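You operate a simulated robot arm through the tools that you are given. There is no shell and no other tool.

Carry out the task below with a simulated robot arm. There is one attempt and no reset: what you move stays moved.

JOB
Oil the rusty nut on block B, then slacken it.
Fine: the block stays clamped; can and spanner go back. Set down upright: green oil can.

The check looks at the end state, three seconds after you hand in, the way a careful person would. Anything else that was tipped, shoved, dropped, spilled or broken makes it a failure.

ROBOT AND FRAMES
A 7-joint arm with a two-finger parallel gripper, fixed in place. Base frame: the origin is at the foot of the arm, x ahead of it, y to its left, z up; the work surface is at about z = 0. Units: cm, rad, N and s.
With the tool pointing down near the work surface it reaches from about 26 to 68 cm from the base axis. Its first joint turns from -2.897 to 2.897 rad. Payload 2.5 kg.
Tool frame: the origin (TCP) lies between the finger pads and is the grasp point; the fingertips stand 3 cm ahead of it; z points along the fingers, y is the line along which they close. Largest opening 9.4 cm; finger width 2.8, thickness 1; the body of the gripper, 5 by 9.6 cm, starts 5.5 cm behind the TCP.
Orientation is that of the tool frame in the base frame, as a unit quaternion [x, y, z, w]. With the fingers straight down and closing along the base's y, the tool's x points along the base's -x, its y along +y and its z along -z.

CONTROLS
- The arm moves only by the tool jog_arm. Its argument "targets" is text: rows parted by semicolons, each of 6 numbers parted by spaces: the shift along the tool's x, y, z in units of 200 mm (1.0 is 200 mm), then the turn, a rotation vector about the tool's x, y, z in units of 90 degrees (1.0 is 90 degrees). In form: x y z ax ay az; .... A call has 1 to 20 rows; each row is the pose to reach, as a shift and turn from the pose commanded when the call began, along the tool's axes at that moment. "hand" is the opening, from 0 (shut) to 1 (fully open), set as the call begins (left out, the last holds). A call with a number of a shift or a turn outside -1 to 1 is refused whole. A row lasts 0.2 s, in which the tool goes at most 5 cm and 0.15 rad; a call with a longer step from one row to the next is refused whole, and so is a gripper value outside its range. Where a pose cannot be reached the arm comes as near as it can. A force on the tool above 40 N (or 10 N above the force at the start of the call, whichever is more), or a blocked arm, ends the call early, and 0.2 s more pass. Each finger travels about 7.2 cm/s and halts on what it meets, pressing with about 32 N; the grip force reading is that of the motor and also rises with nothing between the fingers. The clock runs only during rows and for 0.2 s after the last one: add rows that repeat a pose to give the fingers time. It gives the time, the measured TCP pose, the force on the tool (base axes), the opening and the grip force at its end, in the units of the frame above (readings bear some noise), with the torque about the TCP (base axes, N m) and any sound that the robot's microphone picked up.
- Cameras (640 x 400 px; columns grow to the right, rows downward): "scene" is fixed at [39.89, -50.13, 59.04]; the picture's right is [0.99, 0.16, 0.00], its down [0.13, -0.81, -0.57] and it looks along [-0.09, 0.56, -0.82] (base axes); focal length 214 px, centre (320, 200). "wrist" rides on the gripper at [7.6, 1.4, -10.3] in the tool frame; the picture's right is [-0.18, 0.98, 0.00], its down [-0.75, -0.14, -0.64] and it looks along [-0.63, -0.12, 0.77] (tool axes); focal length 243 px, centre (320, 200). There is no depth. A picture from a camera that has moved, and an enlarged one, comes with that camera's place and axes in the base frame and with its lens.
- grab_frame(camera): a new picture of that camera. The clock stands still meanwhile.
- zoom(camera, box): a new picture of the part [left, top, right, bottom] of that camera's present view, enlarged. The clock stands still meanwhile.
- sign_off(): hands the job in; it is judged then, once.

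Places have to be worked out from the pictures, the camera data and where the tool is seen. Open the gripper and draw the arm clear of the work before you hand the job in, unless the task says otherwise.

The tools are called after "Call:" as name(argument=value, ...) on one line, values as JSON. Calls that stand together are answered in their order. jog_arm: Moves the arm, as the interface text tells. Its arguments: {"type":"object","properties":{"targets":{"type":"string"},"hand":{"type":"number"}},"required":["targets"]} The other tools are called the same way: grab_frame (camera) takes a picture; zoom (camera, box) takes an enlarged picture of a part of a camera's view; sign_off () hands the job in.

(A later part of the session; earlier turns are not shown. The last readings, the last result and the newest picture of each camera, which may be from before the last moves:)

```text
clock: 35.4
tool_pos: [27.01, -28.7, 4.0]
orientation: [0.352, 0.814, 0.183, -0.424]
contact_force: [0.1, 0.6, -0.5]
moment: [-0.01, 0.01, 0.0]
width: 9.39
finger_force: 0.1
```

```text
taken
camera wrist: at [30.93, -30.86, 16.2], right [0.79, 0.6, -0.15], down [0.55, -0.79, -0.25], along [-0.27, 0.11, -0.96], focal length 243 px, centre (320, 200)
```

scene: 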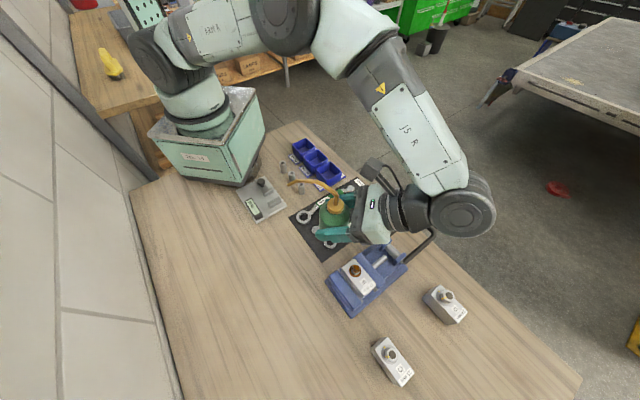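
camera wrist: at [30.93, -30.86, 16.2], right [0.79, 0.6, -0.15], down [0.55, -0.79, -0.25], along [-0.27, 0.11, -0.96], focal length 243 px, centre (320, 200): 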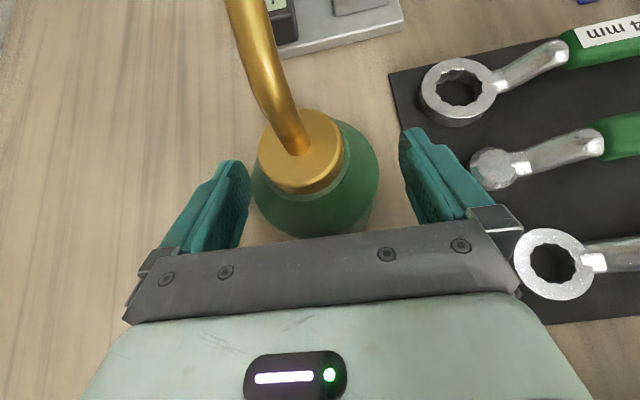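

The can stands upright at its original place. I back out 3 cm away from the spout side, then rise straight up.

Call:
jog_arm(targets="-0.029 0 -0.041 0 0 0; -0.058 0 -0.082 0 0 0; -0.086 0 -0.123 0 0 0; -0.004 0 -0.18 0 0 0; 0.078 0 -0.238 0 0 0; 0.16 0 -0.295 0 0 0; 0.242 0 -0.353 0 0 0; 0.324 0 -0.41 0 0 0; 0.406 0 -0.467 0 0 0; 0.488 0 -0.525 0 0 0; 0.57 0 -0.582 0 0 0; 0.652 0 -0.64 0 0 0; 0.734 0 -0.698 0 0 0", hand=1)

Call:
grab_frame(camera="wrist")

```text
clock: 38.2
tool_pos: [29.32, -31.02, 24.07]
orientation: [0.352, 0.814, 0.183, -0.424]
contact_force: [-0.1, 0.0, 1.6]
moment: [-0.04, 0.0, -0.01]
width: 9.4
finger_force: 0.1
```

```text
taken
camera wrist: at [33.13, -32.96, 36.19], right [0.79, 0.6, -0.15], down [0.55, -0.79, -0.25], along [-0.27, 0.11, -0.96], focal length 243 px, centre (320, 200)
```

wrist: 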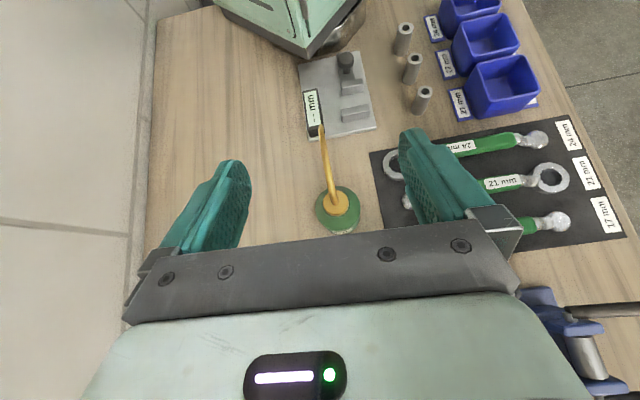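

The can is back. Keeping this tilt, where the wrist camera looks straight down, I move over the vise to read the nut's hex angle and the 17 mm spanner's pose from above.

Call:
jog_arm(targets="-0.049 0.044 -0.048 0 0 0; -0.0975 0.088 -0.096 0 0 0; -0.146 0.132 -0.143 0 0 0; -0.195 0.176 -0.191 0 0 0; -0.244 0.22 -0.239 0 0 0; -0.2925 0.264 -0.287 0 0 0; -0.341 0.308 -0.335 0 0 0; -0.39 0.3525 -0.3825 0 0 0; -0.39 0.3525 -0.3825 0 0 0", hand=1)

Call:
grab_frame(camera="wrist")

Call:
zoom(camera="wrist", box=[270, 120, 430, 220])

```text
clock: 40.2
tool_pos: [38.69, -33.27, 22.63]
orientation: [0.353, 0.814, 0.184, -0.423]
contact_force: [-0.2, -0.1, -0.6]
moment: [-0.03, 0.01, 0.0]
width: 9.41
finger_force: 0.1
out of reach, approached as far as the arm can: row 7, 8, 9
```

```text
taken
camera wrist: at [42.47, -35.23, 34.73], right [0.79, 0.6, -0.15], down [0.55, -0.79, -0.25], along [-0.27, 0.11, -0.96], focal length 243 px, centre (320, 200)
```

wrist: 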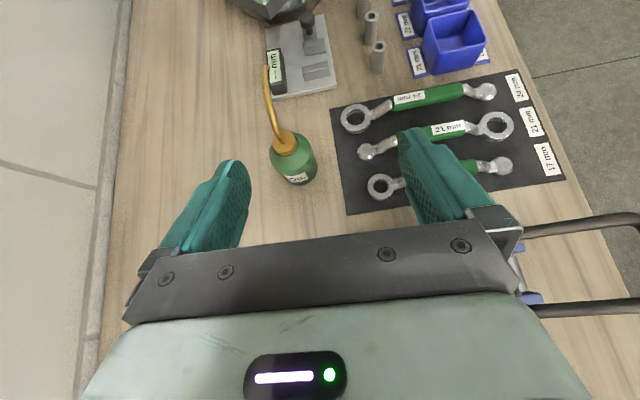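

```text
4.00 times, centred on (350, 170) of wrist
camera zoom: at [42.47, -35.23, 34.73], right [0.79, 0.6, -0.15], down [0.55, -0.79, -0.25], along [-0.27, 0.11, -0.96], focal length 970 px, centre (200, 320)
```

zoom: 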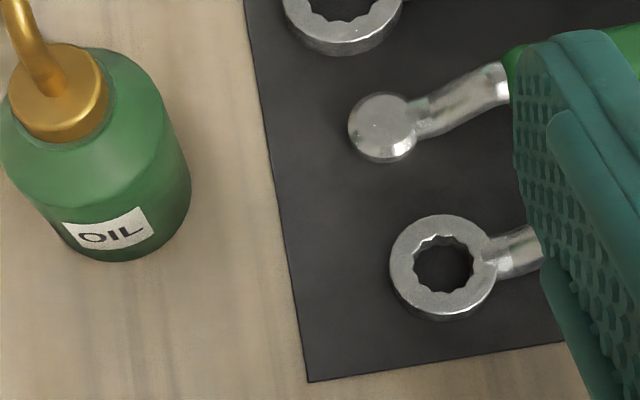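

That pose was at the reach limit and the palm hides the nut. I go back to a vertical tool on the base side, from which the nut and spanner can be seen.

Call:
jog_arm(targets="0.047 0.011 0.016 0 -0.06 0; 0.094 0.022 0.032 0 -0.12 0; 0.141 0.032 0.047 0 -0.18 0; 0.188 0.043 0.063 0 -0.24 0; 0.235 0.054 0.079 0 -0.3 0; 0.282 0.065 0.095 0 -0.36 0; 0.329 0.076 0.111 0 -0.42 0; 0.376 0.086 0.126 0 -0.48 0; 0.423 0.097 0.142 0 -0.54 0; 0.47 0.108 0.158 0 -0.611 0; 0.47 0.108 0.158 0 -0.611 0", hand=1)

Call:
grab_frame(camera="wrist")

Call:
grab_frame(camera="scene")

```text
clock: 42.6
tool_pos: [34.66, -25.9, 28.6]
orientation: [0.396, 0.918, 0.0, 0.0]
contact_force: [0.2, 0.8, -0.6]
moment: [0.0, 0.03, 0.03]
width: 9.42
finger_force: 0.0
```

```text
taken
camera wrist: at [30.53, -19.43, 38.83], right [0.84, 0.54, 0.0], down [0.41, -0.65, 0.64], along [0.35, -0.54, -0.77], focal length 243 px, centre (320, 200)
```

wrist: 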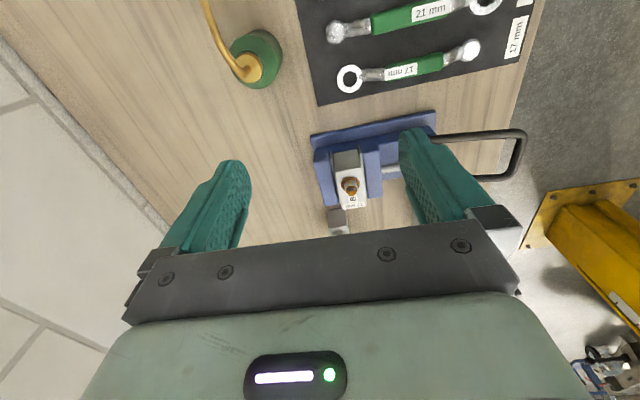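

```text
taken
```

scene: 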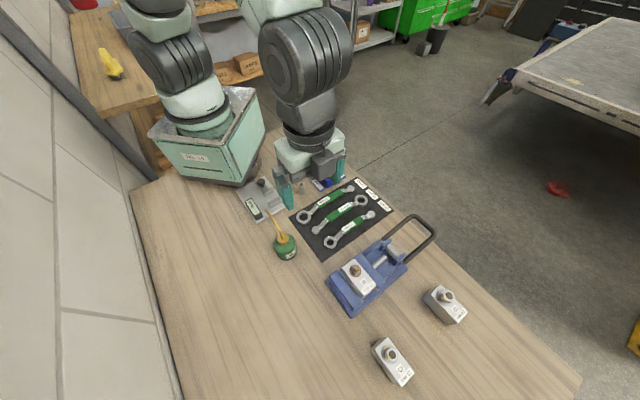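

I have clear views of both. I zoom in on the nut and the 17 mm spanner from both cameras.

Call:
zoom(camera="wrist", box=[310, 140, 400, 230])

Call:
zoom(camera="wrist", box=[310, 20, 550, 120])

Call:
zoom(camera="scene", box=[310, 200, 400, 256])

Call:
zoom(camera="scene", box=[340, 258, 372, 284])

```text
4.44 times, centred on (355, 185) of wrist
camera zoom: at [30.53, -19.43, 38.83], right [0.84, 0.54, 0.0], down [0.41, -0.65, 0.64], along [0.35, -0.54, -0.77], focal length 1078 px, centre (164, 267)
```

zoom: 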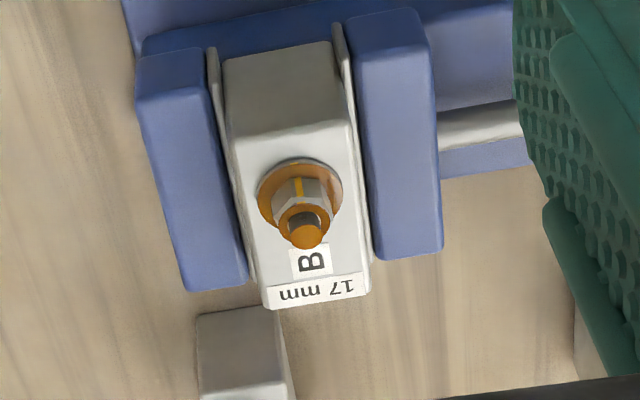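

```text
2.67 times, centred on (430, 70) of wrist
camera zoom: at [30.53, -19.43, 38.83], right [0.84, 0.54, 0.0], down [0.41, -0.65, 0.64], along [0.35, -0.54, -0.77], focal length 647 px, centre (27, 547)
```

zoom: 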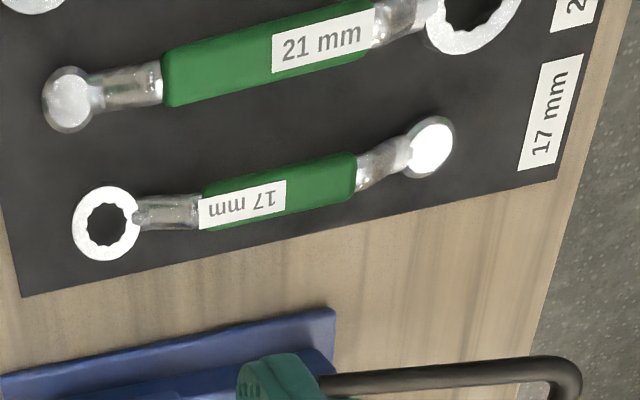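

```text
7.11 times, centred on (355, 228) of scene
camera zoom: at [39.89, -50.13, 59.04], right [0.99, 0.16, 0.0], down [0.13, -0.81, -0.57], along [-0.09, 0.56, -0.82], focal length 1525 px, centre (71, 1)
```

zoom: 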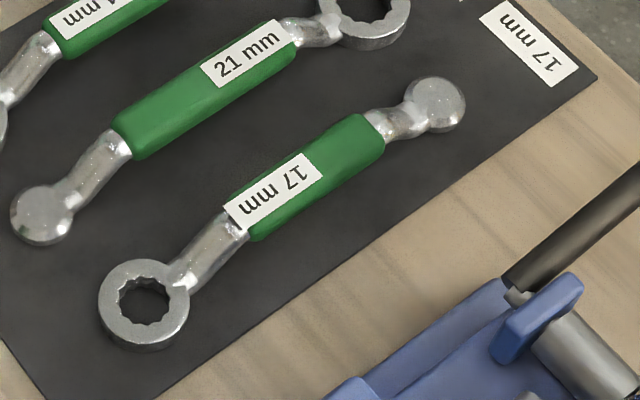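

```text
15.38 times, centred on (356, 271) of scene
camera zoom: at [39.89, -50.13, 59.04], right [0.99, 0.16, 0.0], down [0.13, -0.81, -0.57], along [-0.09, 0.56, -0.82], focal length 3300 px, centre (-234, -892)
```

zoom: 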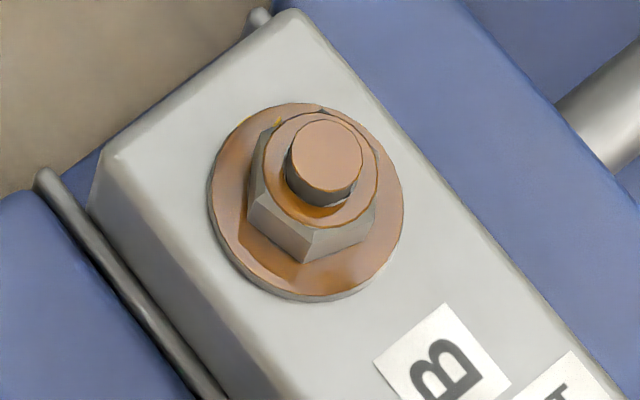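

From both views I have the following:
- **Spanner (17 mm):** ring at about (38.9, -24.7), handle running at 44° azimuth through about (46.0, -17.7), about 1.5 cm high.
- **Nut:** hex corners at about 2° + 60k.

I move above the handle, turn the tool so the fingers close across it, and narrow the opening to clear the 21 mm spanner.

Call:
jog_arm(targets="-0.007 0.053 0.04 0 0 -0.08; -0.014 0.107 0.08 0 0 -0.16; -0.021 0.16 0.13 0 0 -0.24; -0.028 0.214 0.18 0 0 -0.32; -0.035 0.267 0.23 0 0 -0.4; -0.042 0.32 0.28 0 0 -0.48; -0.05 0.374 0.34 0 0 -0.56; -0.057 0.428 0.4 0 0 -0.64; -0.064 0.481 0.46 0 0 -0.72; -0.071 0.535 0.52 0 0 -0.8; -0.078 0.588 0.58 0 0 -0.88; -0.085 0.64 0.63 0 0 -0.95; -0.0925 0.695 0.68 0 0 -1; -0.0925 0.695 0.68 0 0 -1", hand=0.45)

Call:
grab_frame(camera="wrist")

Call:
grab_frame(camera="scene")

```text
clock: 45.6
tool_pos: [46.2, -17.76, 14.95]
orientation: [-0.37, 0.929, 0.0, 0.001]
contact_force: [0.1, 0.7, -0.1]
moment: [0.01, 0.02, -0.02]
width: 4.22
finger_force: 0.0
```

```text
taken
camera wrist: at [39.63, -21.95, 25.15], right [-0.54, 0.84, 0.0], down [0.64, 0.41, 0.64], along [0.54, 0.35, -0.77], focal length 243 px, centre (320, 200)
```

wrist: 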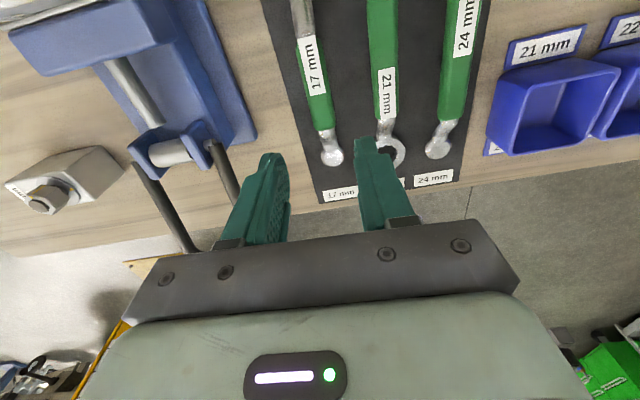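

```text
taken
```

scene: 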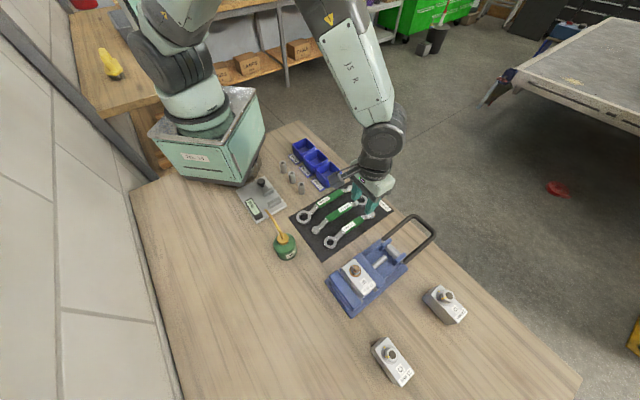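

The handle is right below the tool. I zoom in to get the exact handle line and angle.

Call:
zoom(camera="wrist", box=[260, 0, 420, 200])

Call:
zoom(camera="scene", box=[310, 170, 400, 256])

```text
2.00 times, centred on (340, 100) of wrist
camera zoom: at [39.63, -21.95, 25.15], right [-0.54, 0.84, 0.0], down [0.64, 0.41, 0.64], along [0.54, 0.35, -0.77], focal length 485 px, centre (280, 400)
```

zoom: 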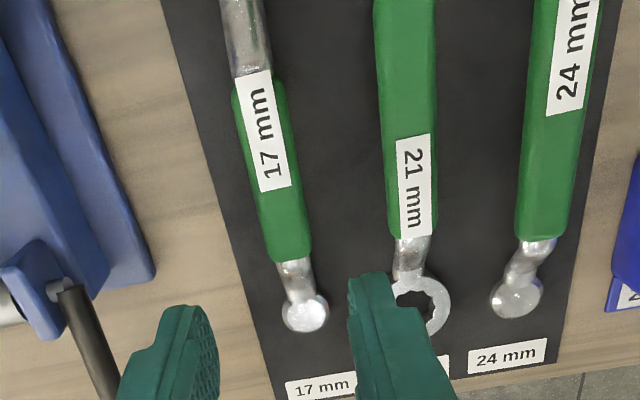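

```text
4.65 times, centred on (355, 213) of scene
camera zoom: at [39.89, -50.13, 59.04], right [0.99, 0.16, 0.0], down [0.13, -0.81, -0.57], along [-0.09, 0.56, -0.82], focal length 998 px, centre (157, 140)
```

zoom: 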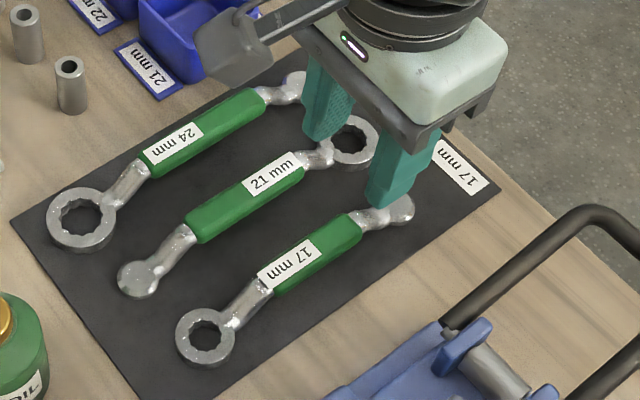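

The handle line at 44.5° runs straight under the TCP, about 10 cm from the ring centre. I descend to z≈3.6, with the fingertips just over the mat.

Call:
jog_arm(targets="0 0 0.08 0 0 -0.012; 0 0 0.16 0 0 -0.012; 0 0 0.24 0 0 -0.012; 0 0 0.32 0 0 -0.012; 0 0 0.4 0 0 -0.012; 0 0 0.47 0 0 -0.012; 0 0 0.53 0 0 -0.012; 0 0 0.567 0 0 -0.012; 0 0 0.567 0 0 -0.012", hand=0.45)

Call:
grab_frame(camera="wrist")

Call:
zoom(camera="scene", box=[310, 170, 400, 256])

```text
clock: 47.6
tool_pos: [46.05, -17.79, 3.39]
orientation: [-0.377, 0.926, 0.0, 0.001]
contact_force: [0.2, 0.7, 0.7]
moment: [0.03, -0.01, 0.01]
width: 4.2
finger_force: 0.1
```

```text
taken
camera wrist: at [39.67, -22.23, 13.7], right [-0.56, 0.83, 0.0], down [0.64, 0.43, 0.64], along [0.53, 0.36, -0.77], focal length 243 px, centre (320, 200)
```

wrist: 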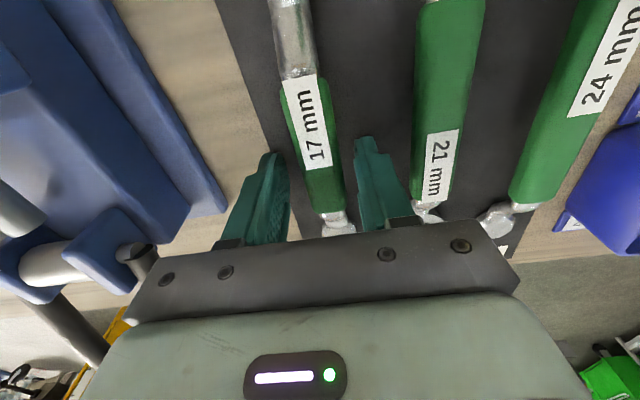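

```text
4.65 times, centred on (355, 213) of scene
camera zoom: at [39.89, -50.13, 59.04], right [0.99, 0.16, 0.0], down [0.13, -0.81, -0.57], along [-0.09, 0.56, -0.82], focal length 998 px, centre (157, 140)
```

zoom: 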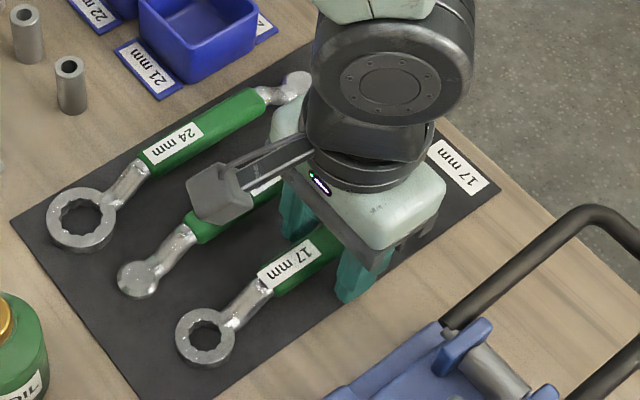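

The fingers straddle the 17 mm handle evenly, so I close on it.

Call:
jog_arm(targets="0 0 0 0 0 0; 0 0 0 0 0 0; 0 0 0 0 0 0; 0 0 0 0 0 0", hand=0)

Call:
grab_frame(camera="wrist")

Call:
zoom(camera="scene", box=[310, 200, 400, 256])

```text
clock: 48.6
tool_pos: [46.12, -17.86, 3.33]
orientation: [-0.377, 0.926, 0.0, 0.0]
contact_force: [0.4, -0.7, 0.0]
moment: [0.01, -0.05, -0.01]
width: 2.59
finger_force: 32.0
```

```text
taken
camera wrist: at [39.65, -22.22, 13.7], right [-0.56, 0.83, 0.0], down [0.64, 0.43, 0.64], along [0.53, 0.36, -0.77], focal length 243 px, centre (320, 200)
```

wrist: 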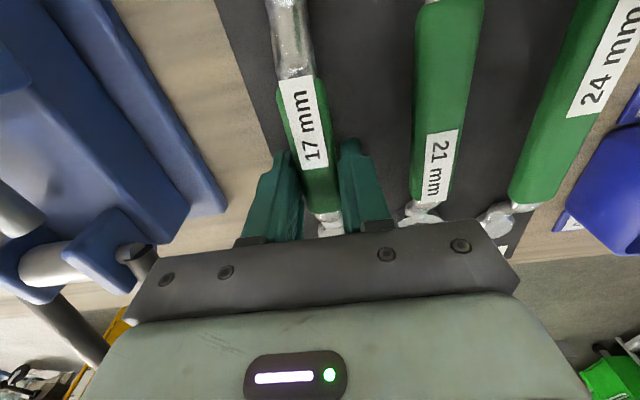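

```text
7.11 times, centred on (355, 228) of scene
camera zoom: at [39.89, -50.13, 59.04], right [0.99, 0.16, 0.0], down [0.13, -0.81, -0.57], along [-0.09, 0.56, -0.82], focal length 1525 px, centre (71, 1)
```

zoom: 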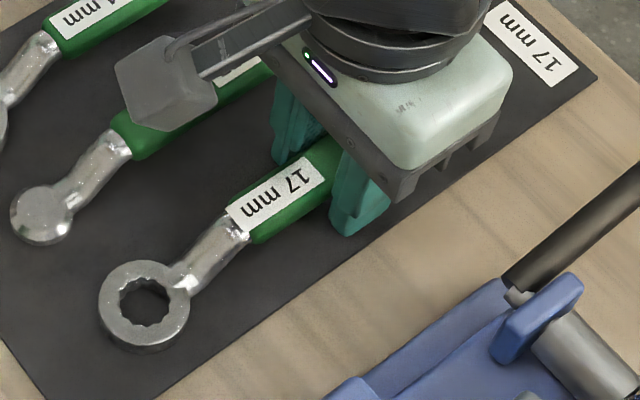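

The handle is gripped at 2.59 cm wide. I record the pick pose (46.1, -17.8, 3.36; heading 224.3°), lift a little first, and check that the spanner stays level.

Call:
jog_arm(targets="0 0 -0.02 0 0 0; 0 0 -0.06 0 0 0; 0 0 -0.11 0 0 0; 0 0 -0.16 0 0 0; 0 0 -0.2 0 0 0; 0 0 -0.2 0 0 0", hand=0)

Call:
zoom(camera="scene", box=[310, 180, 400, 256])

Call:
grab_frame(camera="wrist")

```text
clock: 50.0
tool_pos: [46.0, -17.75, 7.74]
orientation: [-0.378, 0.926, 0.0, 0.001]
contact_force: [0.0, 0.5, -1.6]
moment: [0.06, 0.01, 0.02]
width: 2.58
finger_force: 31.5
```

```text
5.26 times, centred on (355, 218) of scene
camera zoom: at [39.89, -50.13, 59.04], right [0.99, 0.16, 0.0], down [0.13, -0.81, -0.57], along [-0.09, 0.56, -0.82], focal length 1129 px, centre (136, 105)
```

zoom: 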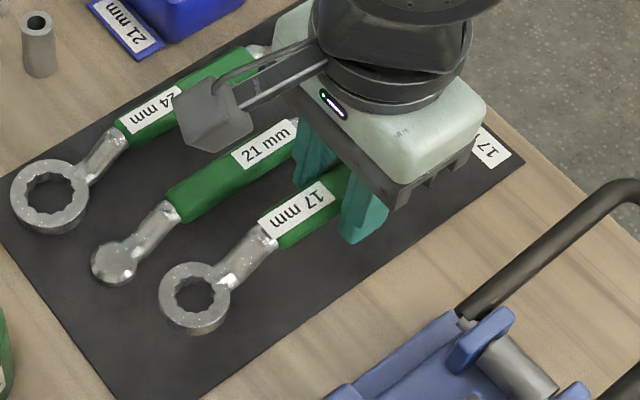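

```text
taken
camera wrist: at [39.7, -22.17, 17.93], right [-0.56, 0.83, 0.0], down [0.64, 0.43, 0.64], along [0.53, 0.36, -0.77], focal length 243 px, centre (320, 200)
```

wrist: 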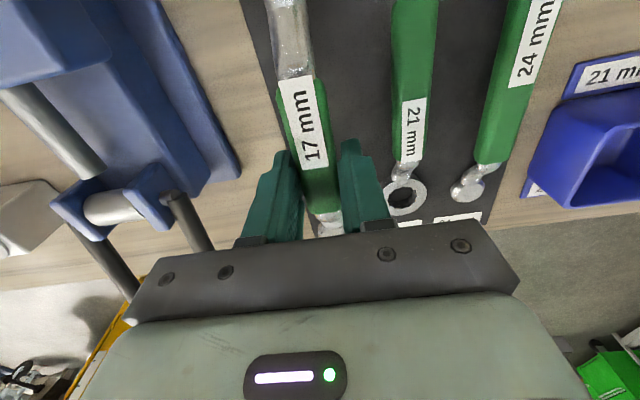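

The lift is level, with no visible slip. I zoom closely on the ring to read the 12-point star's orientation relative to the handle.

Call:
zoom(camera="scene", box=[328, 228, 352, 246])

Call:
zoom(camera="scene", box=[344, 262, 368, 280])

```text
16.00 times, centred on (340, 237) of scene
camera zoom: at [39.89, -50.13, 59.04], right [0.99, 0.16, 0.0], down [0.13, -0.81, -0.57], along [-0.09, 0.56, -0.82], focal length 3432 px, centre (0, -392)
```

zoom: 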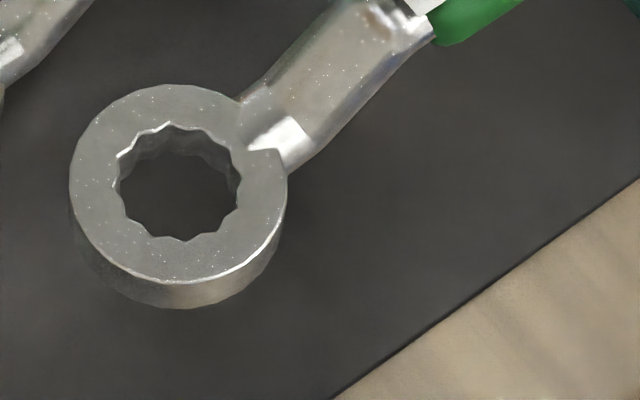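

```text
16.00 times, centred on (356, 271) of scene
camera zoom: at [39.89, -50.13, 59.04], right [0.99, 0.16, 0.0], down [0.13, -0.81, -0.57], along [-0.09, 0.56, -0.82], focal length 3432 px, centre (-256, -936)
```

zoom: 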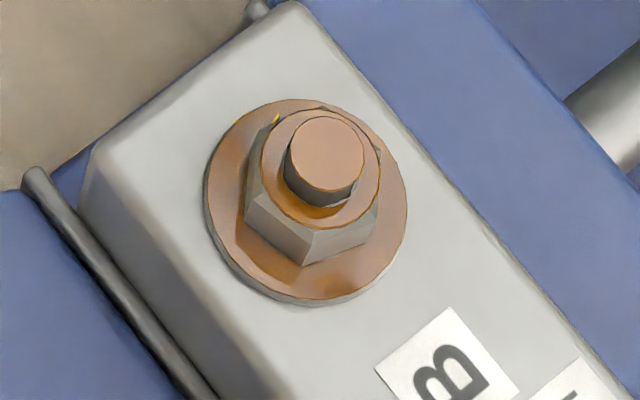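

I enlarge further to see the star points and the nut corners exactly.

Call:
zoom(camera="scene", box=[331, 229, 343, 237])

Call:
zoom(camera="scene", box=[350, 264, 362, 273])

```text
16.00 times, centred on (337, 233) of scene
camera zoom: at [39.89, -50.13, 59.04], right [0.99, 0.16, 0.0], down [0.13, -0.81, -0.57], along [-0.09, 0.56, -0.82], focal length 3432 px, centre (48, -328)
```

zoom: 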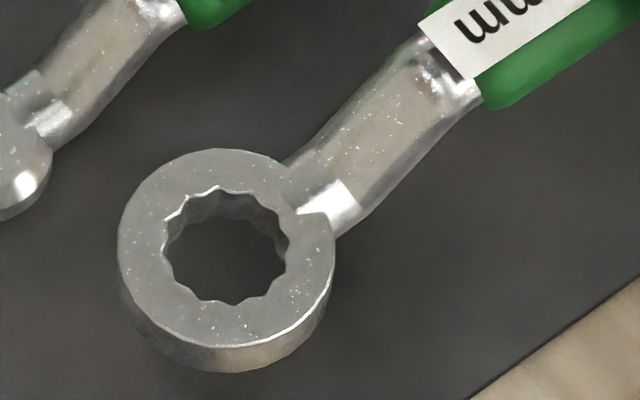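

```text
16.00 times, centred on (356, 268) of scene
camera zoom: at [39.89, -50.13, 59.04], right [0.99, 0.16, 0.0], down [0.13, -0.81, -0.57], along [-0.09, 0.56, -0.82], focal length 3432 px, centre (-256, -896)
```

zoom: 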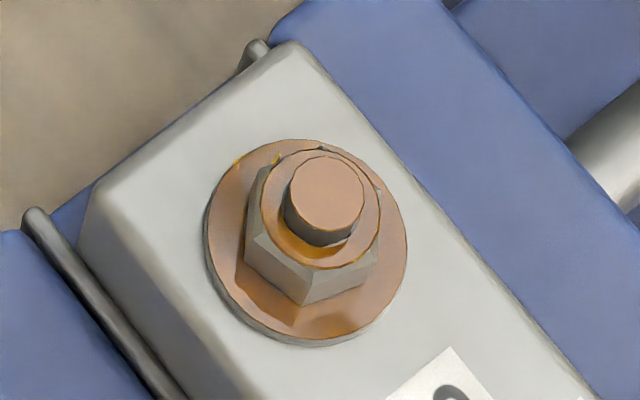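

The star pockets appear to lie on the handle axis (handle azimuth + 30k). For a sharper look at the nut's hex angle I lift high and move to where the wrist camera sees the nut beside the fingers.

Call:
jog_arm(targets="0 0 -0.12 0 0 0; 0 0 -0.25 0 0 0; 0 0 -0.38 0 0 0; 0 0 -0.51 0 0 0; 0 0 -0.64 0 0 0; 0.06 0.005 -0.72 0 0 0; 0.15 0.014 -0.76 0 0 0; 0.25 0.022 -0.79 0 0 0; 0.36 0.032 -0.815 0 0 0; 0.47 0.042 -0.815 0 0 0; 0.58 0.052 -0.815 0 0 0; 0.69 0.062 -0.815 0 0 0; 0.78 0.07 -0.815 0 0 0; 0.86 0.078 -0.815 0 0 0; 0.915 0.0825 -0.815 0 0 0; 0.915 0.0825 -0.815 0 0 0", hand=0)

Call:
grab_frame(camera="wrist")

```text
clock: 53.4
tool_pos: [31.66, -29.35, 23.82]
orientation: [-0.378, 0.926, 0.0, -0.001]
contact_force: [-0.2, -0.9, -1.6]
moment: [0.02, -0.02, 0.03]
width: 2.61
finger_force: 32.1
```

```text
taken
camera wrist: at [25.31, -33.67, 34.13], right [-0.56, 0.83, 0.0], down [0.64, 0.43, 0.64], along [0.53, 0.36, -0.77], focal length 243 px, centre (320, 200)
```

wrist: 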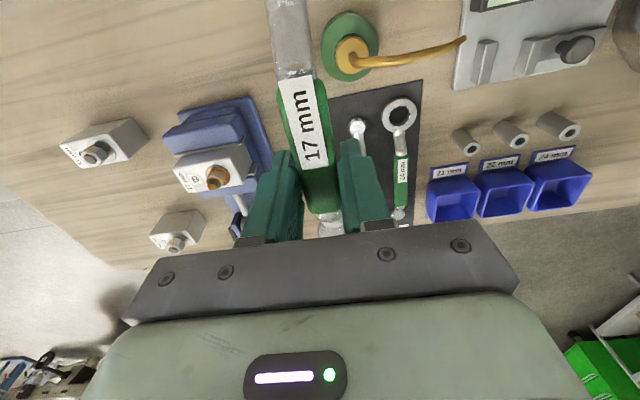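

The nut is visible at about pixel (216,178). I zoom in fully on it.

Call:
zoom(camera="wrist", box=[196, 165, 236, 190])

Call:
zoom(camera="wrist", box=[160, 90, 260, 200])

```text
16.00 times, centred on (216, 178) of wrist
camera zoom: at [25.31, -33.67, 34.13], right [-0.56, 0.83, 0.0], down [0.64, 0.43, 0.64], along [0.53, 0.36, -0.77], focal length 3882 px, centre (1984, 560)
```

zoom: 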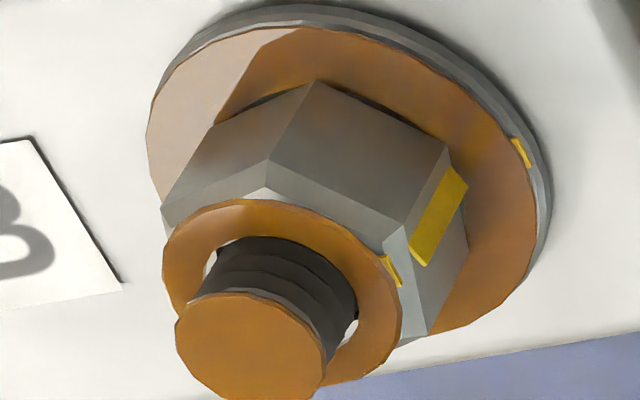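

```text
3.64 times, centred on (210, 145) of wrist
camera zoom: at [25.31, -33.67, 34.13], right [-0.56, 0.83, 0.0], down [0.64, 0.43, 0.64], along [0.53, 0.36, -0.77], focal length 882 px, centre (720, 400)
```

zoom: 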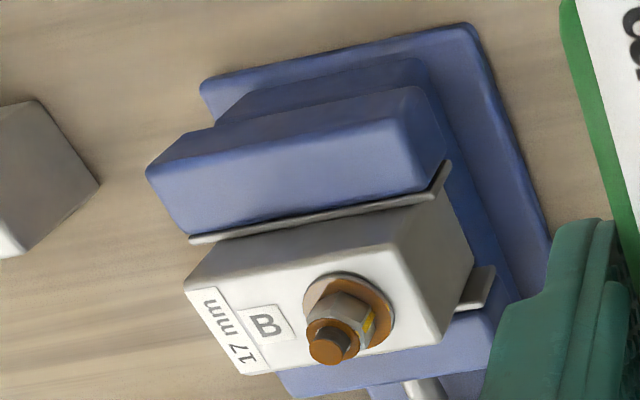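

The hex is now very clear. Corners work out at az ≈ 28.5° + 60k about a centre near (45.4, -34.75), with the washer top at z≈10.5, and the yellow witness marks on nut and washer line up. I bring the ring over the nut with the handle at about 28.5°, hovering above the bolt.

Call:
jog_arm(targets="-0.065 -0.0675 0.005 0 0 0.0146; -0.13 -0.135 0.01 0 0 0.029; -0.196 -0.2025 0.02 0 0 0.044; -0.261 -0.27 0.03 0 0 0.0585; -0.326 -0.3375 0.045 0 0 0.073; -0.391 -0.405 0.06 0 0 0.088; -0.456 -0.4725 0.08 0 0 0.102; -0.522 -0.54 0.1 0 0 0.117; -0.587 -0.6075 0.13 0 0 0.132; -0.652 -0.675 0.16 0 0 0.146; -0.717 -0.7425 0.2 0 0 0.161; -0.7825 -0.81 0.24 0 0 0.1756; -0.7825 -0.81 0.24 0 0 0.1756", hand=0)

Call:
grab_frame(camera="scene")

Call:
zoom(camera="scene", box=[340, 240, 380, 272])

```text
clock: 56.2
tool_pos: [54.29, -30.06, 19.04]
orientation: [-0.246, 0.969, 0.0, 0.0]
contact_force: [-0.1, -0.1, -1.3]
moment: [0.03, -0.04, -0.02]
width: 2.58
finger_force: 32.3
```

```text
taken
```

scene: 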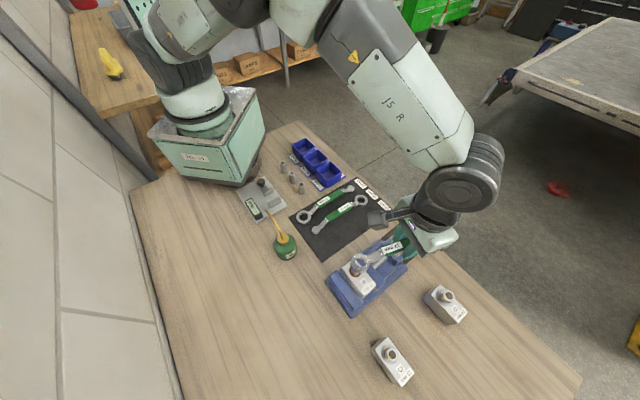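

```text
12.50 times, centred on (360, 256) of scene
camera zoom: at [39.89, -50.13, 59.04], right [0.99, 0.16, 0.0], down [0.13, -0.81, -0.57], along [-0.09, 0.56, -0.82], focal length 2681 px, centre (-180, -500)
```

zoom: 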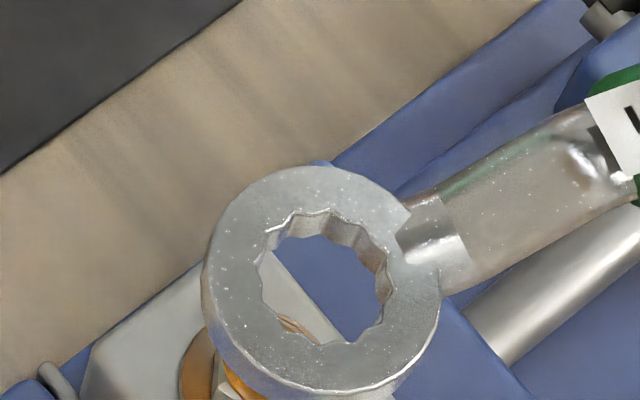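

The ring hovers above the nut. I zoom to the maximum for the ring's centre and star orientation.

Call:
zoom(camera="scene", box=[340, 246, 380, 271])

```text
16.00 times, centred on (360, 258) of scene
camera zoom: at [39.89, -50.13, 59.04], right [0.99, 0.16, 0.0], down [0.13, -0.81, -0.57], along [-0.09, 0.56, -0.82], focal length 3432 px, centre (-320, -736)
```

zoom: 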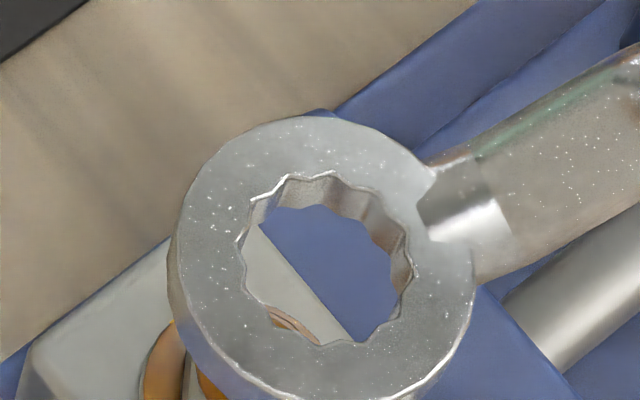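

The star pockets line up with the handle axis + 30k, so at this handle angle (28.5°) they match the nut corners. The ring centre needs about a 3 mm shift in tool y. I shift and lower until just above the bolt end.

Call:
jog_arm(targets="0 0.005 0.02 0 0 0; 0 0.01 0.05 0 0 0; 0 0.015 0.08 0 0 0; 0 0.015 0.11 0 0 0; 0 0.015 0.13 0 0 0; 0 0.015 0.13 0 0 0", hand=0)

Call:
zoom(camera="scene", box=[340, 250, 380, 275])

```text
clock: 57.6
tool_pos: [54.13, -29.74, 16.44]
orientation: [-0.247, 0.969, 0.001, 0.0]
contact_force: [-0.5, 0.7, -2.6]
moment: [0.01, -0.02, -0.01]
width: 2.59
finger_force: 32.2
```

```text
16.00 times, centred on (360, 262) of scene
camera zoom: at [39.89, -50.13, 59.04], right [0.99, 0.16, 0.0], down [0.13, -0.81, -0.57], along [-0.09, 0.56, -0.82], focal length 3432 px, centre (-320, -800)
```

zoom: 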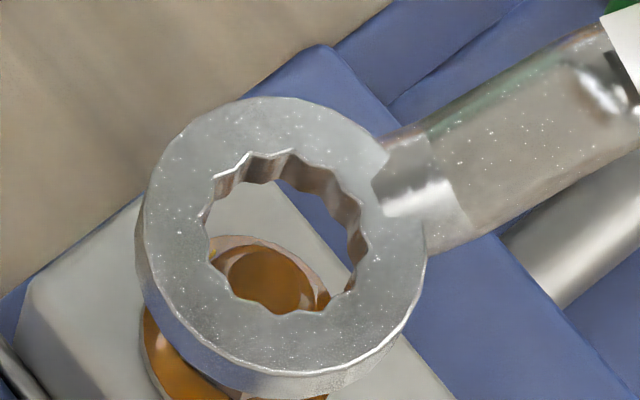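

The bolt end shows inside the ring, offset by under 1 mm. I nudge 0.8 mm along the handle toward the nut and lower so the ring passes over the bolt end, watching the force.

Call:
jog_arm(targets="0.002 0 0.015 0 0 0; 0.004 0 0.03 0 0 0; 0.004 0 0.045 0 0 0; 0.004 0 0.06 0 0 0; 0.004 0 0.07 0 0 0; 0.004 0 0.07 0 0 0", hand=0)

Call:
zoom(camera="scene", box=[338, 254, 378, 279])

```text
clock: 59.0
tool_pos: [53.98, -29.98, 14.99]
orientation: [-0.247, 0.969, 0.0, 0.0]
contact_force: [-0.6, 0.6, -1.2]
moment: [0.03, -0.04, -0.01]
width: 2.61
finger_force: 32.1
```

```text
16.00 times, centred on (358, 266) of scene
camera zoom: at [39.89, -50.13, 59.04], right [0.99, 0.16, 0.0], down [0.13, -0.81, -0.57], along [-0.09, 0.56, -0.82], focal length 3432 px, centre (-288, -864)
```

zoom: 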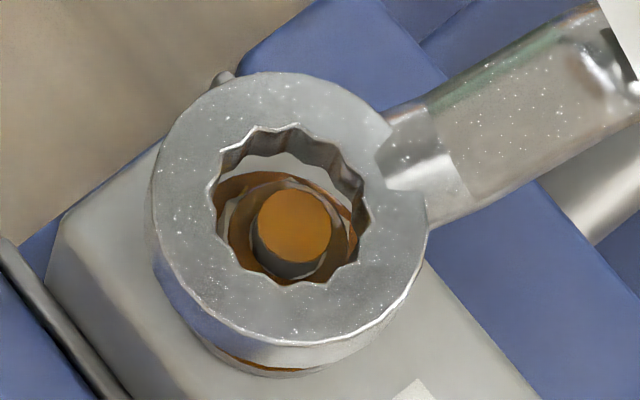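

The ring is around the bolt end, and the nut axis sits about 1.3 mm to the image right of the ring axis. I correct that and ease down 5 mm onto the nut.

Call:
jog_arm(targets="-0.005 -0.0055 0 0 0 0; -0.005 -0.0055 0.005 0 0 0; -0.005 -0.0055 0.01 0 0 0; -0.005 -0.0055 0.015 0 0 0; -0.005 -0.0055 0.02 0 0 0; -0.005 -0.0055 0.025 0 0 0; -0.005 -0.0055 0.025 0 0 0", hand=0)

Call:
zoom(camera="scene", box=[338, 254, 378, 279])

```text
clock: 60.6
tool_pos: [54.29, -29.79, 14.55]
orientation: [-0.245, 0.969, 0.0, 0.001]
contact_force: [-0.6, -0.4, -1.4]
moment: [0.01, -0.04, -0.01]
width: 2.62
finger_force: 32.4
```

```text
16.00 times, centred on (358, 266) of scene
camera zoom: at [39.89, -50.13, 59.04], right [0.99, 0.16, 0.0], down [0.13, -0.81, -0.57], along [-0.09, 0.56, -0.82], focal length 3432 px, centre (-288, -864)
```

zoom: 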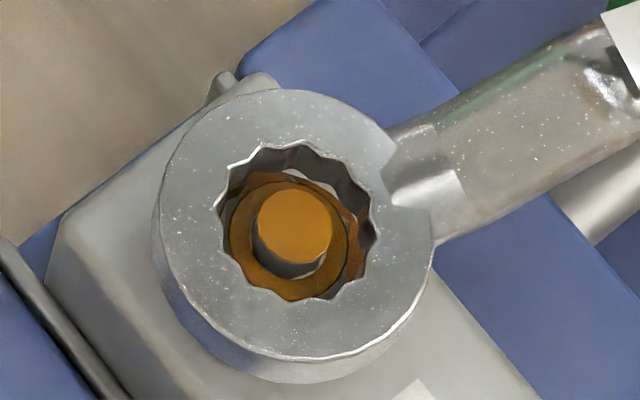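

The ring axis now matches the bolt axis within about 0.2 mm, with no contact force. I continue down slowly toward the washer.

Call:
jog_arm(targets="0 0 0.005 0 0 0; 0 0 0.01 0 0 0; 0 0 0.015 0 0 0; 0 0 0.02 0 0 0; 0 0 0.025 0 0 0; 0 0 0.03 0 0 0; 0 0 0.03 0 0 0", hand=0)

Call:
zoom(camera="scene", box=[338, 254, 378, 279])

```text
clock: 62.2
tool_pos: [54.29, -29.9, 13.89]
orientation: [-0.246, 0.969, 0.0, 0.0]
contact_force: [-0.4, 0.9, -1.1]
moment: [0.01, -0.07, -0.01]
width: 2.58
finger_force: 31.9
```

```text
16.00 times, centred on (358, 266) of scene
camera zoom: at [39.89, -50.13, 59.04], right [0.99, 0.16, 0.0], down [0.13, -0.81, -0.57], along [-0.09, 0.56, -0.82], focal length 3432 px, centre (-288, -864)
```

zoom: 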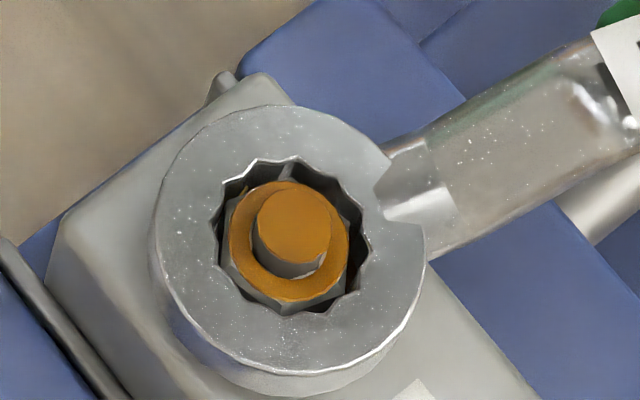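

The ring has slipped over the nut's hex with no resistance. I lower the last few millimetres until it rests near the washer.

Call:
jog_arm(targets="0 0 0.005 0 0 0; 0 0 0.01 0 0 0; 0 0 0.015 0 0 0; 0 0 0.015 0 0 0", hand=0)

Call:
zoom(camera="scene", box=[338, 254, 378, 279])

Call:
zoom(camera="scene", box=[310, 200, 440, 310])

```text
clock: 63.2
tool_pos: [54.33, -29.85, 13.65]
orientation: [-0.247, 0.969, 0.0, 0.001]
contact_force: [-0.1, -0.3, -1.2]
moment: [-0.01, -0.01, 0.04]
width: 2.59
finger_force: 32.3
```

```text
16.00 times, centred on (358, 266) of scene
camera zoom: at [39.89, -50.13, 59.04], right [0.99, 0.16, 0.0], down [0.13, -0.81, -0.57], along [-0.09, 0.56, -0.82], focal length 3432 px, centre (-288, -864)
```

zoom: 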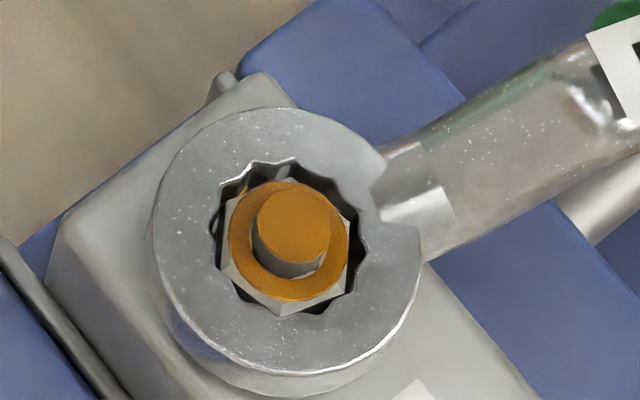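

```text
3.64 times, centred on (375, 255) of scene
camera zoom: at [39.89, -50.13, 59.04], right [0.99, 0.16, 0.0], down [0.13, -0.81, -0.57], along [-0.09, 0.56, -0.82], focal length 780 px, centre (120, 0)
```

zoom: 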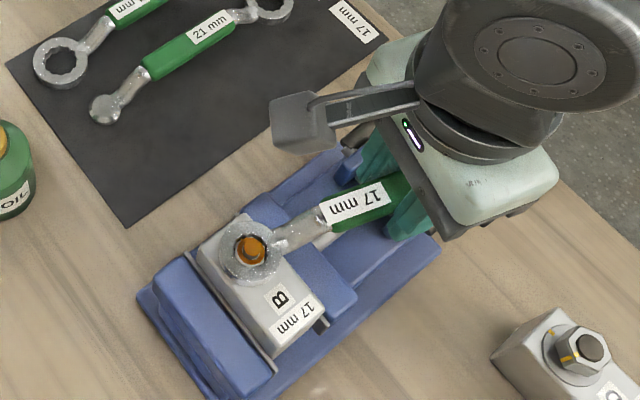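

The ring is seated around the hex with corners in the pockets. Now I turn anticlockwise about the nut, starting gently with 10°, and read force, torque and sound.

Call:
jog_arm(targets="0.0005 0.022 0 0 0 -0.0278; 0.0019 0.044 0 0 0 -0.0556; 0.0043 0.0659 0 0 0 -0.0833; 0.0077 0.0877 0 0 0 -0.1111; 0.0077 0.0877 0 0 0 -0.1111", hand=0)

Call:
zoom(camera="scene", box=[338, 254, 378, 279])

```text
clock: 64.4
tool_pos: [53.18, -28.46, 13.78]
orientation: [-0.329, 0.944, 0.0, 0.0]
contact_force: [-0.3, -9.5, -3.1]
moment: [-0.15, -0.09, -0.2]
width: 2.61
finger_force: 31.6
```

```text
16.00 times, centred on (358, 266) of scene
camera zoom: at [39.89, -50.13, 59.04], right [0.99, 0.16, 0.0], down [0.13, -0.81, -0.57], along [-0.09, 0.56, -0.82], focal length 3432 px, centre (-288, -864)
```

zoom: 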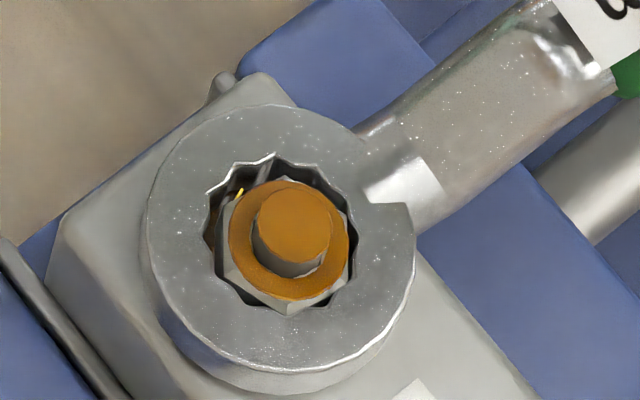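

The spanner turned with about 10 N of resistance (~1 Nm) and the nut seems to have begun moving. I continue another 20°.

Call:
jog_arm(targets="0.0005 0.022 0 0 0 -0.0278; 0.0019 0.044 0 0 0 -0.0556; 0.0043 0.0659 0 0 0 -0.0833; 0.0077 0.0877 0 0 0 -0.1111; 0.012 0.1093 0 0 0 -0.1389; 0.0172 0.1307 0 0 0 -0.1667; 0.0234 0.1519 0 0 0 -0.1944; 0.0305 0.1727 0 0 0 -0.2222; 0.0305 0.1727 0 0 0 -0.2222", hand=0)

Call:
zoom(camera="scene", box=[338, 254, 378, 279])

```text
clock: 66.4
tool_pos: [50.62, -26.05, 13.73]
orientation: [-0.489, 0.872, 0.001, 0.001]
contact_force: [3.5, -3.0, -2.8]
moment: [-0.07, -0.11, 0.1]
width: 2.59
finger_force: 32.0
```

```text
16.00 times, centred on (358, 266) of scene
camera zoom: at [39.89, -50.13, 59.04], right [0.99, 0.16, 0.0], down [0.13, -0.81, -0.57], along [-0.09, 0.56, -0.82], focal length 3432 px, centre (-288, -864)
```

zoom: 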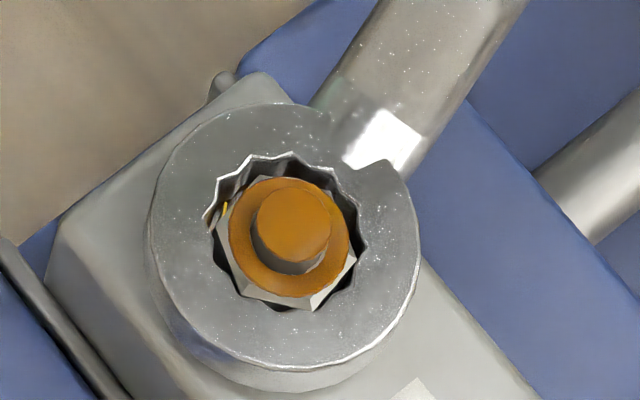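

The nut is clearly rotating: its corners and the yellow mark moved anticlockwise, and the resistance is dropping. I continue 30° more.

Call:
jog_arm(targets="0.0005 0.022 0 0 0 -0.0278; 0.0019 0.044 0 0 0 -0.0556; 0.0043 0.0659 0 0 0 -0.0833; 0.0077 0.0877 0 0 0 -0.1111; 0.012 0.1093 0 0 0 -0.1389; 0.0172 0.1307 0 0 0 -0.1667; 0.0234 0.1519 0 0 0 -0.1944; 0.0305 0.1727 0 0 0 -0.2222; 0.0384 0.1933 0 0 0 -0.25; 0.0473 0.2134 0 0 0 -0.2778; 0.0571 0.2332 0 0 0 -0.3056; 0.0677 0.2525 0 0 0 -0.3333; 0.0677 0.2525 0 0 0 -0.3333", hand=0)

Call:
zoom(camera="scene", box=[338, 254, 378, 279])

Call:
grab_frame(camera="scene")

```text
clock: 69.2
tool_pos: [45.7, -24.63, 13.74]
orientation: [-0.698, 0.716, 0.0, -0.001]
contact_force: [4.6, -4.4, -1.9]
moment: [0.02, -0.11, 0.54]
width: 2.6
finger_force: 31.6
```

```text
16.00 times, centred on (358, 266) of scene
camera zoom: at [39.89, -50.13, 59.04], right [0.99, 0.16, 0.0], down [0.13, -0.81, -0.57], along [-0.09, 0.56, -0.82], focal length 3432 px, centre (-288, -864)
```

zoom: 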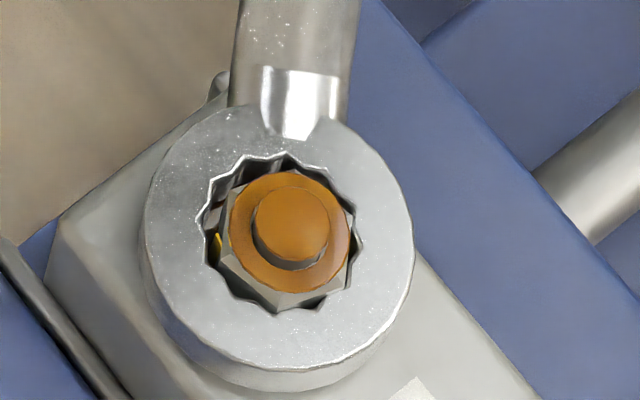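

```text
taken
```

scene: 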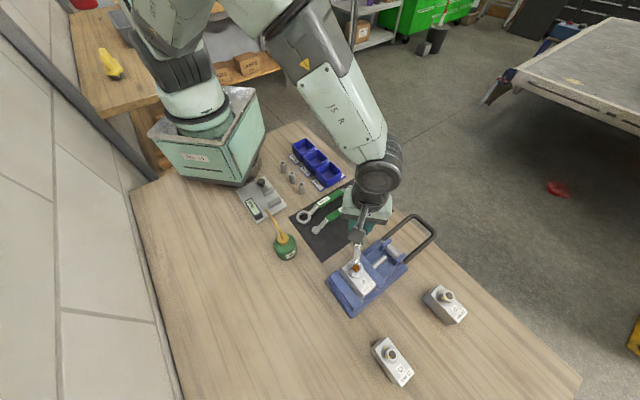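

About 50° of nut rotation so far, with the block unmoved in the vise. I continue another 30° to make it plainly slack.

Call:
jog_arm(targets="0.0005 0.022 0 0 0 -0.0278; 0.0019 0.044 0 0 0 -0.0556; 0.0043 0.0659 0 0 0 -0.0833; 0.0077 0.0877 0 0 0 -0.1111; 0.012 0.1093 0 0 0 -0.1389; 0.0172 0.1307 0 0 0 -0.1667; 0.0234 0.1519 0 0 0 -0.1944; 0.0305 0.1727 0 0 0 -0.2222; 0.0384 0.1933 0 0 0 -0.25; 0.0473 0.2134 0 0 0 -0.2778; 0.0571 0.2332 0 0 0 -0.3056; 0.0677 0.2525 0 0 0 -0.3333; 0.0677 0.2525 0 0 0 -0.3333", hand=0)

Call:
zoom(camera="scene", box=[338, 254, 378, 279])

```text
clock: 72.0
tool_pos: [40.49, -25.76, 13.7]
orientation: [0.859, -0.512, 0.002, 0.0]
contact_force: [9.7, -19.2, -4.0]
moment: [-0.36, -0.21, 0.07]
width: 2.59
finger_force: 32.3
```

```text
16.00 times, centred on (358, 266) of scene
camera zoom: at [39.89, -50.13, 59.04], right [0.99, 0.16, 0.0], down [0.13, -0.81, -0.57], along [-0.09, 0.56, -0.82], focal length 3432 px, centre (-288, -864)
```

zoom: 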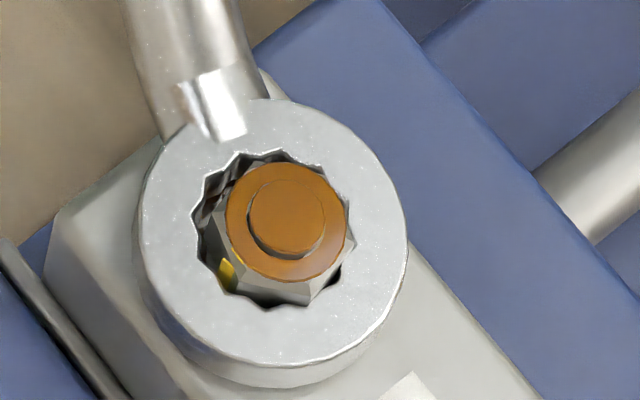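

The nut has now turned about 80° and is visibly backing up the bolt, and the 21 N load is radial tension because my arc is about 1–2 mm too wide. I ease in toward the nut and see whether the arm can go a bit further.

Call:
jog_arm(targets="0.004 0 0 0 0 0; 0.0085 0 0 0 0 0; 0.0085 0 0 0 0 0", hand=0)

```text
clock: 72.8
tool_pos: [40.57, -25.83, 13.67]
orientation: [0.86, -0.511, -0.002, -0.002]
contact_force: [2.3, -4.2, 0.4]
moment: [-0.26, -0.17, -0.01]
width: 2.59
finger_force: 31.2
```

The tension is relieved, at about 5 N now. I continue the arc by 20° with the tighter radius.

Call:
jog_arm(targets="0.0005 0.0218 0 0 0 -0.0278; 0.0019 0.0436 0 0 0 -0.0556; 0.0045 0.0653 0 0 0 -0.0833; 0.0078 0.0868 0 0 0 -0.1111; 0.0122 0.1082 0 0 0 -0.1389; 0.0175 0.1294 0 0 0 -0.1667; 0.0237 0.1504 0 0 0 -0.1944; 0.031 0.171 0 0 0 -0.2222; 0.031 0.171 0 0 0 -0.2222", hand=0)

Call:
zoom(camera="scene", box=[338, 254, 378, 279])

Call:
grab_frame(camera="scene")

```text
clock: 74.8
tool_pos: [38.0, -28.2, 13.5]
orientation: [0.935, -0.354, 0.0, -0.002]
contact_force: [1.3, 0.6, -2.1]
moment: [0.04, 0.01, -0.31]
width: 2.58
finger_force: 31.5
```

```text
16.00 times, centred on (358, 266) of scene
camera zoom: at [39.89, -50.13, 59.04], right [0.99, 0.16, 0.0], down [0.13, -0.81, -0.57], along [-0.09, 0.56, -0.82], focal length 3432 px, centre (-288, -864)
```

zoom: 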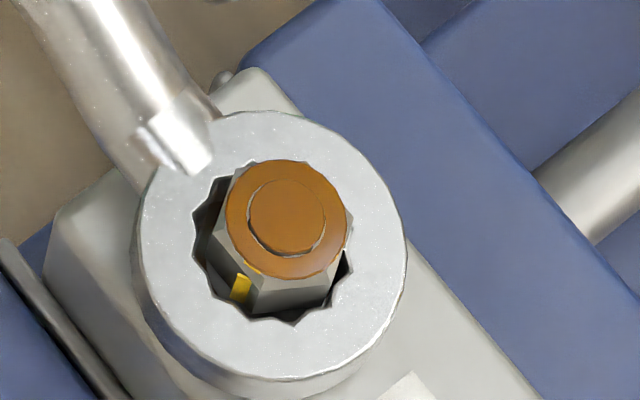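

```text
taken
```

scene: 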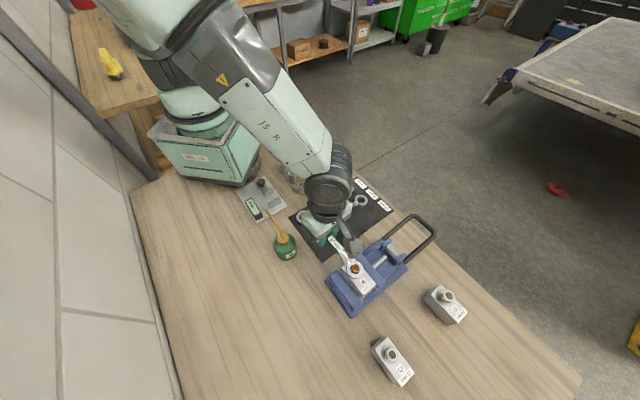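

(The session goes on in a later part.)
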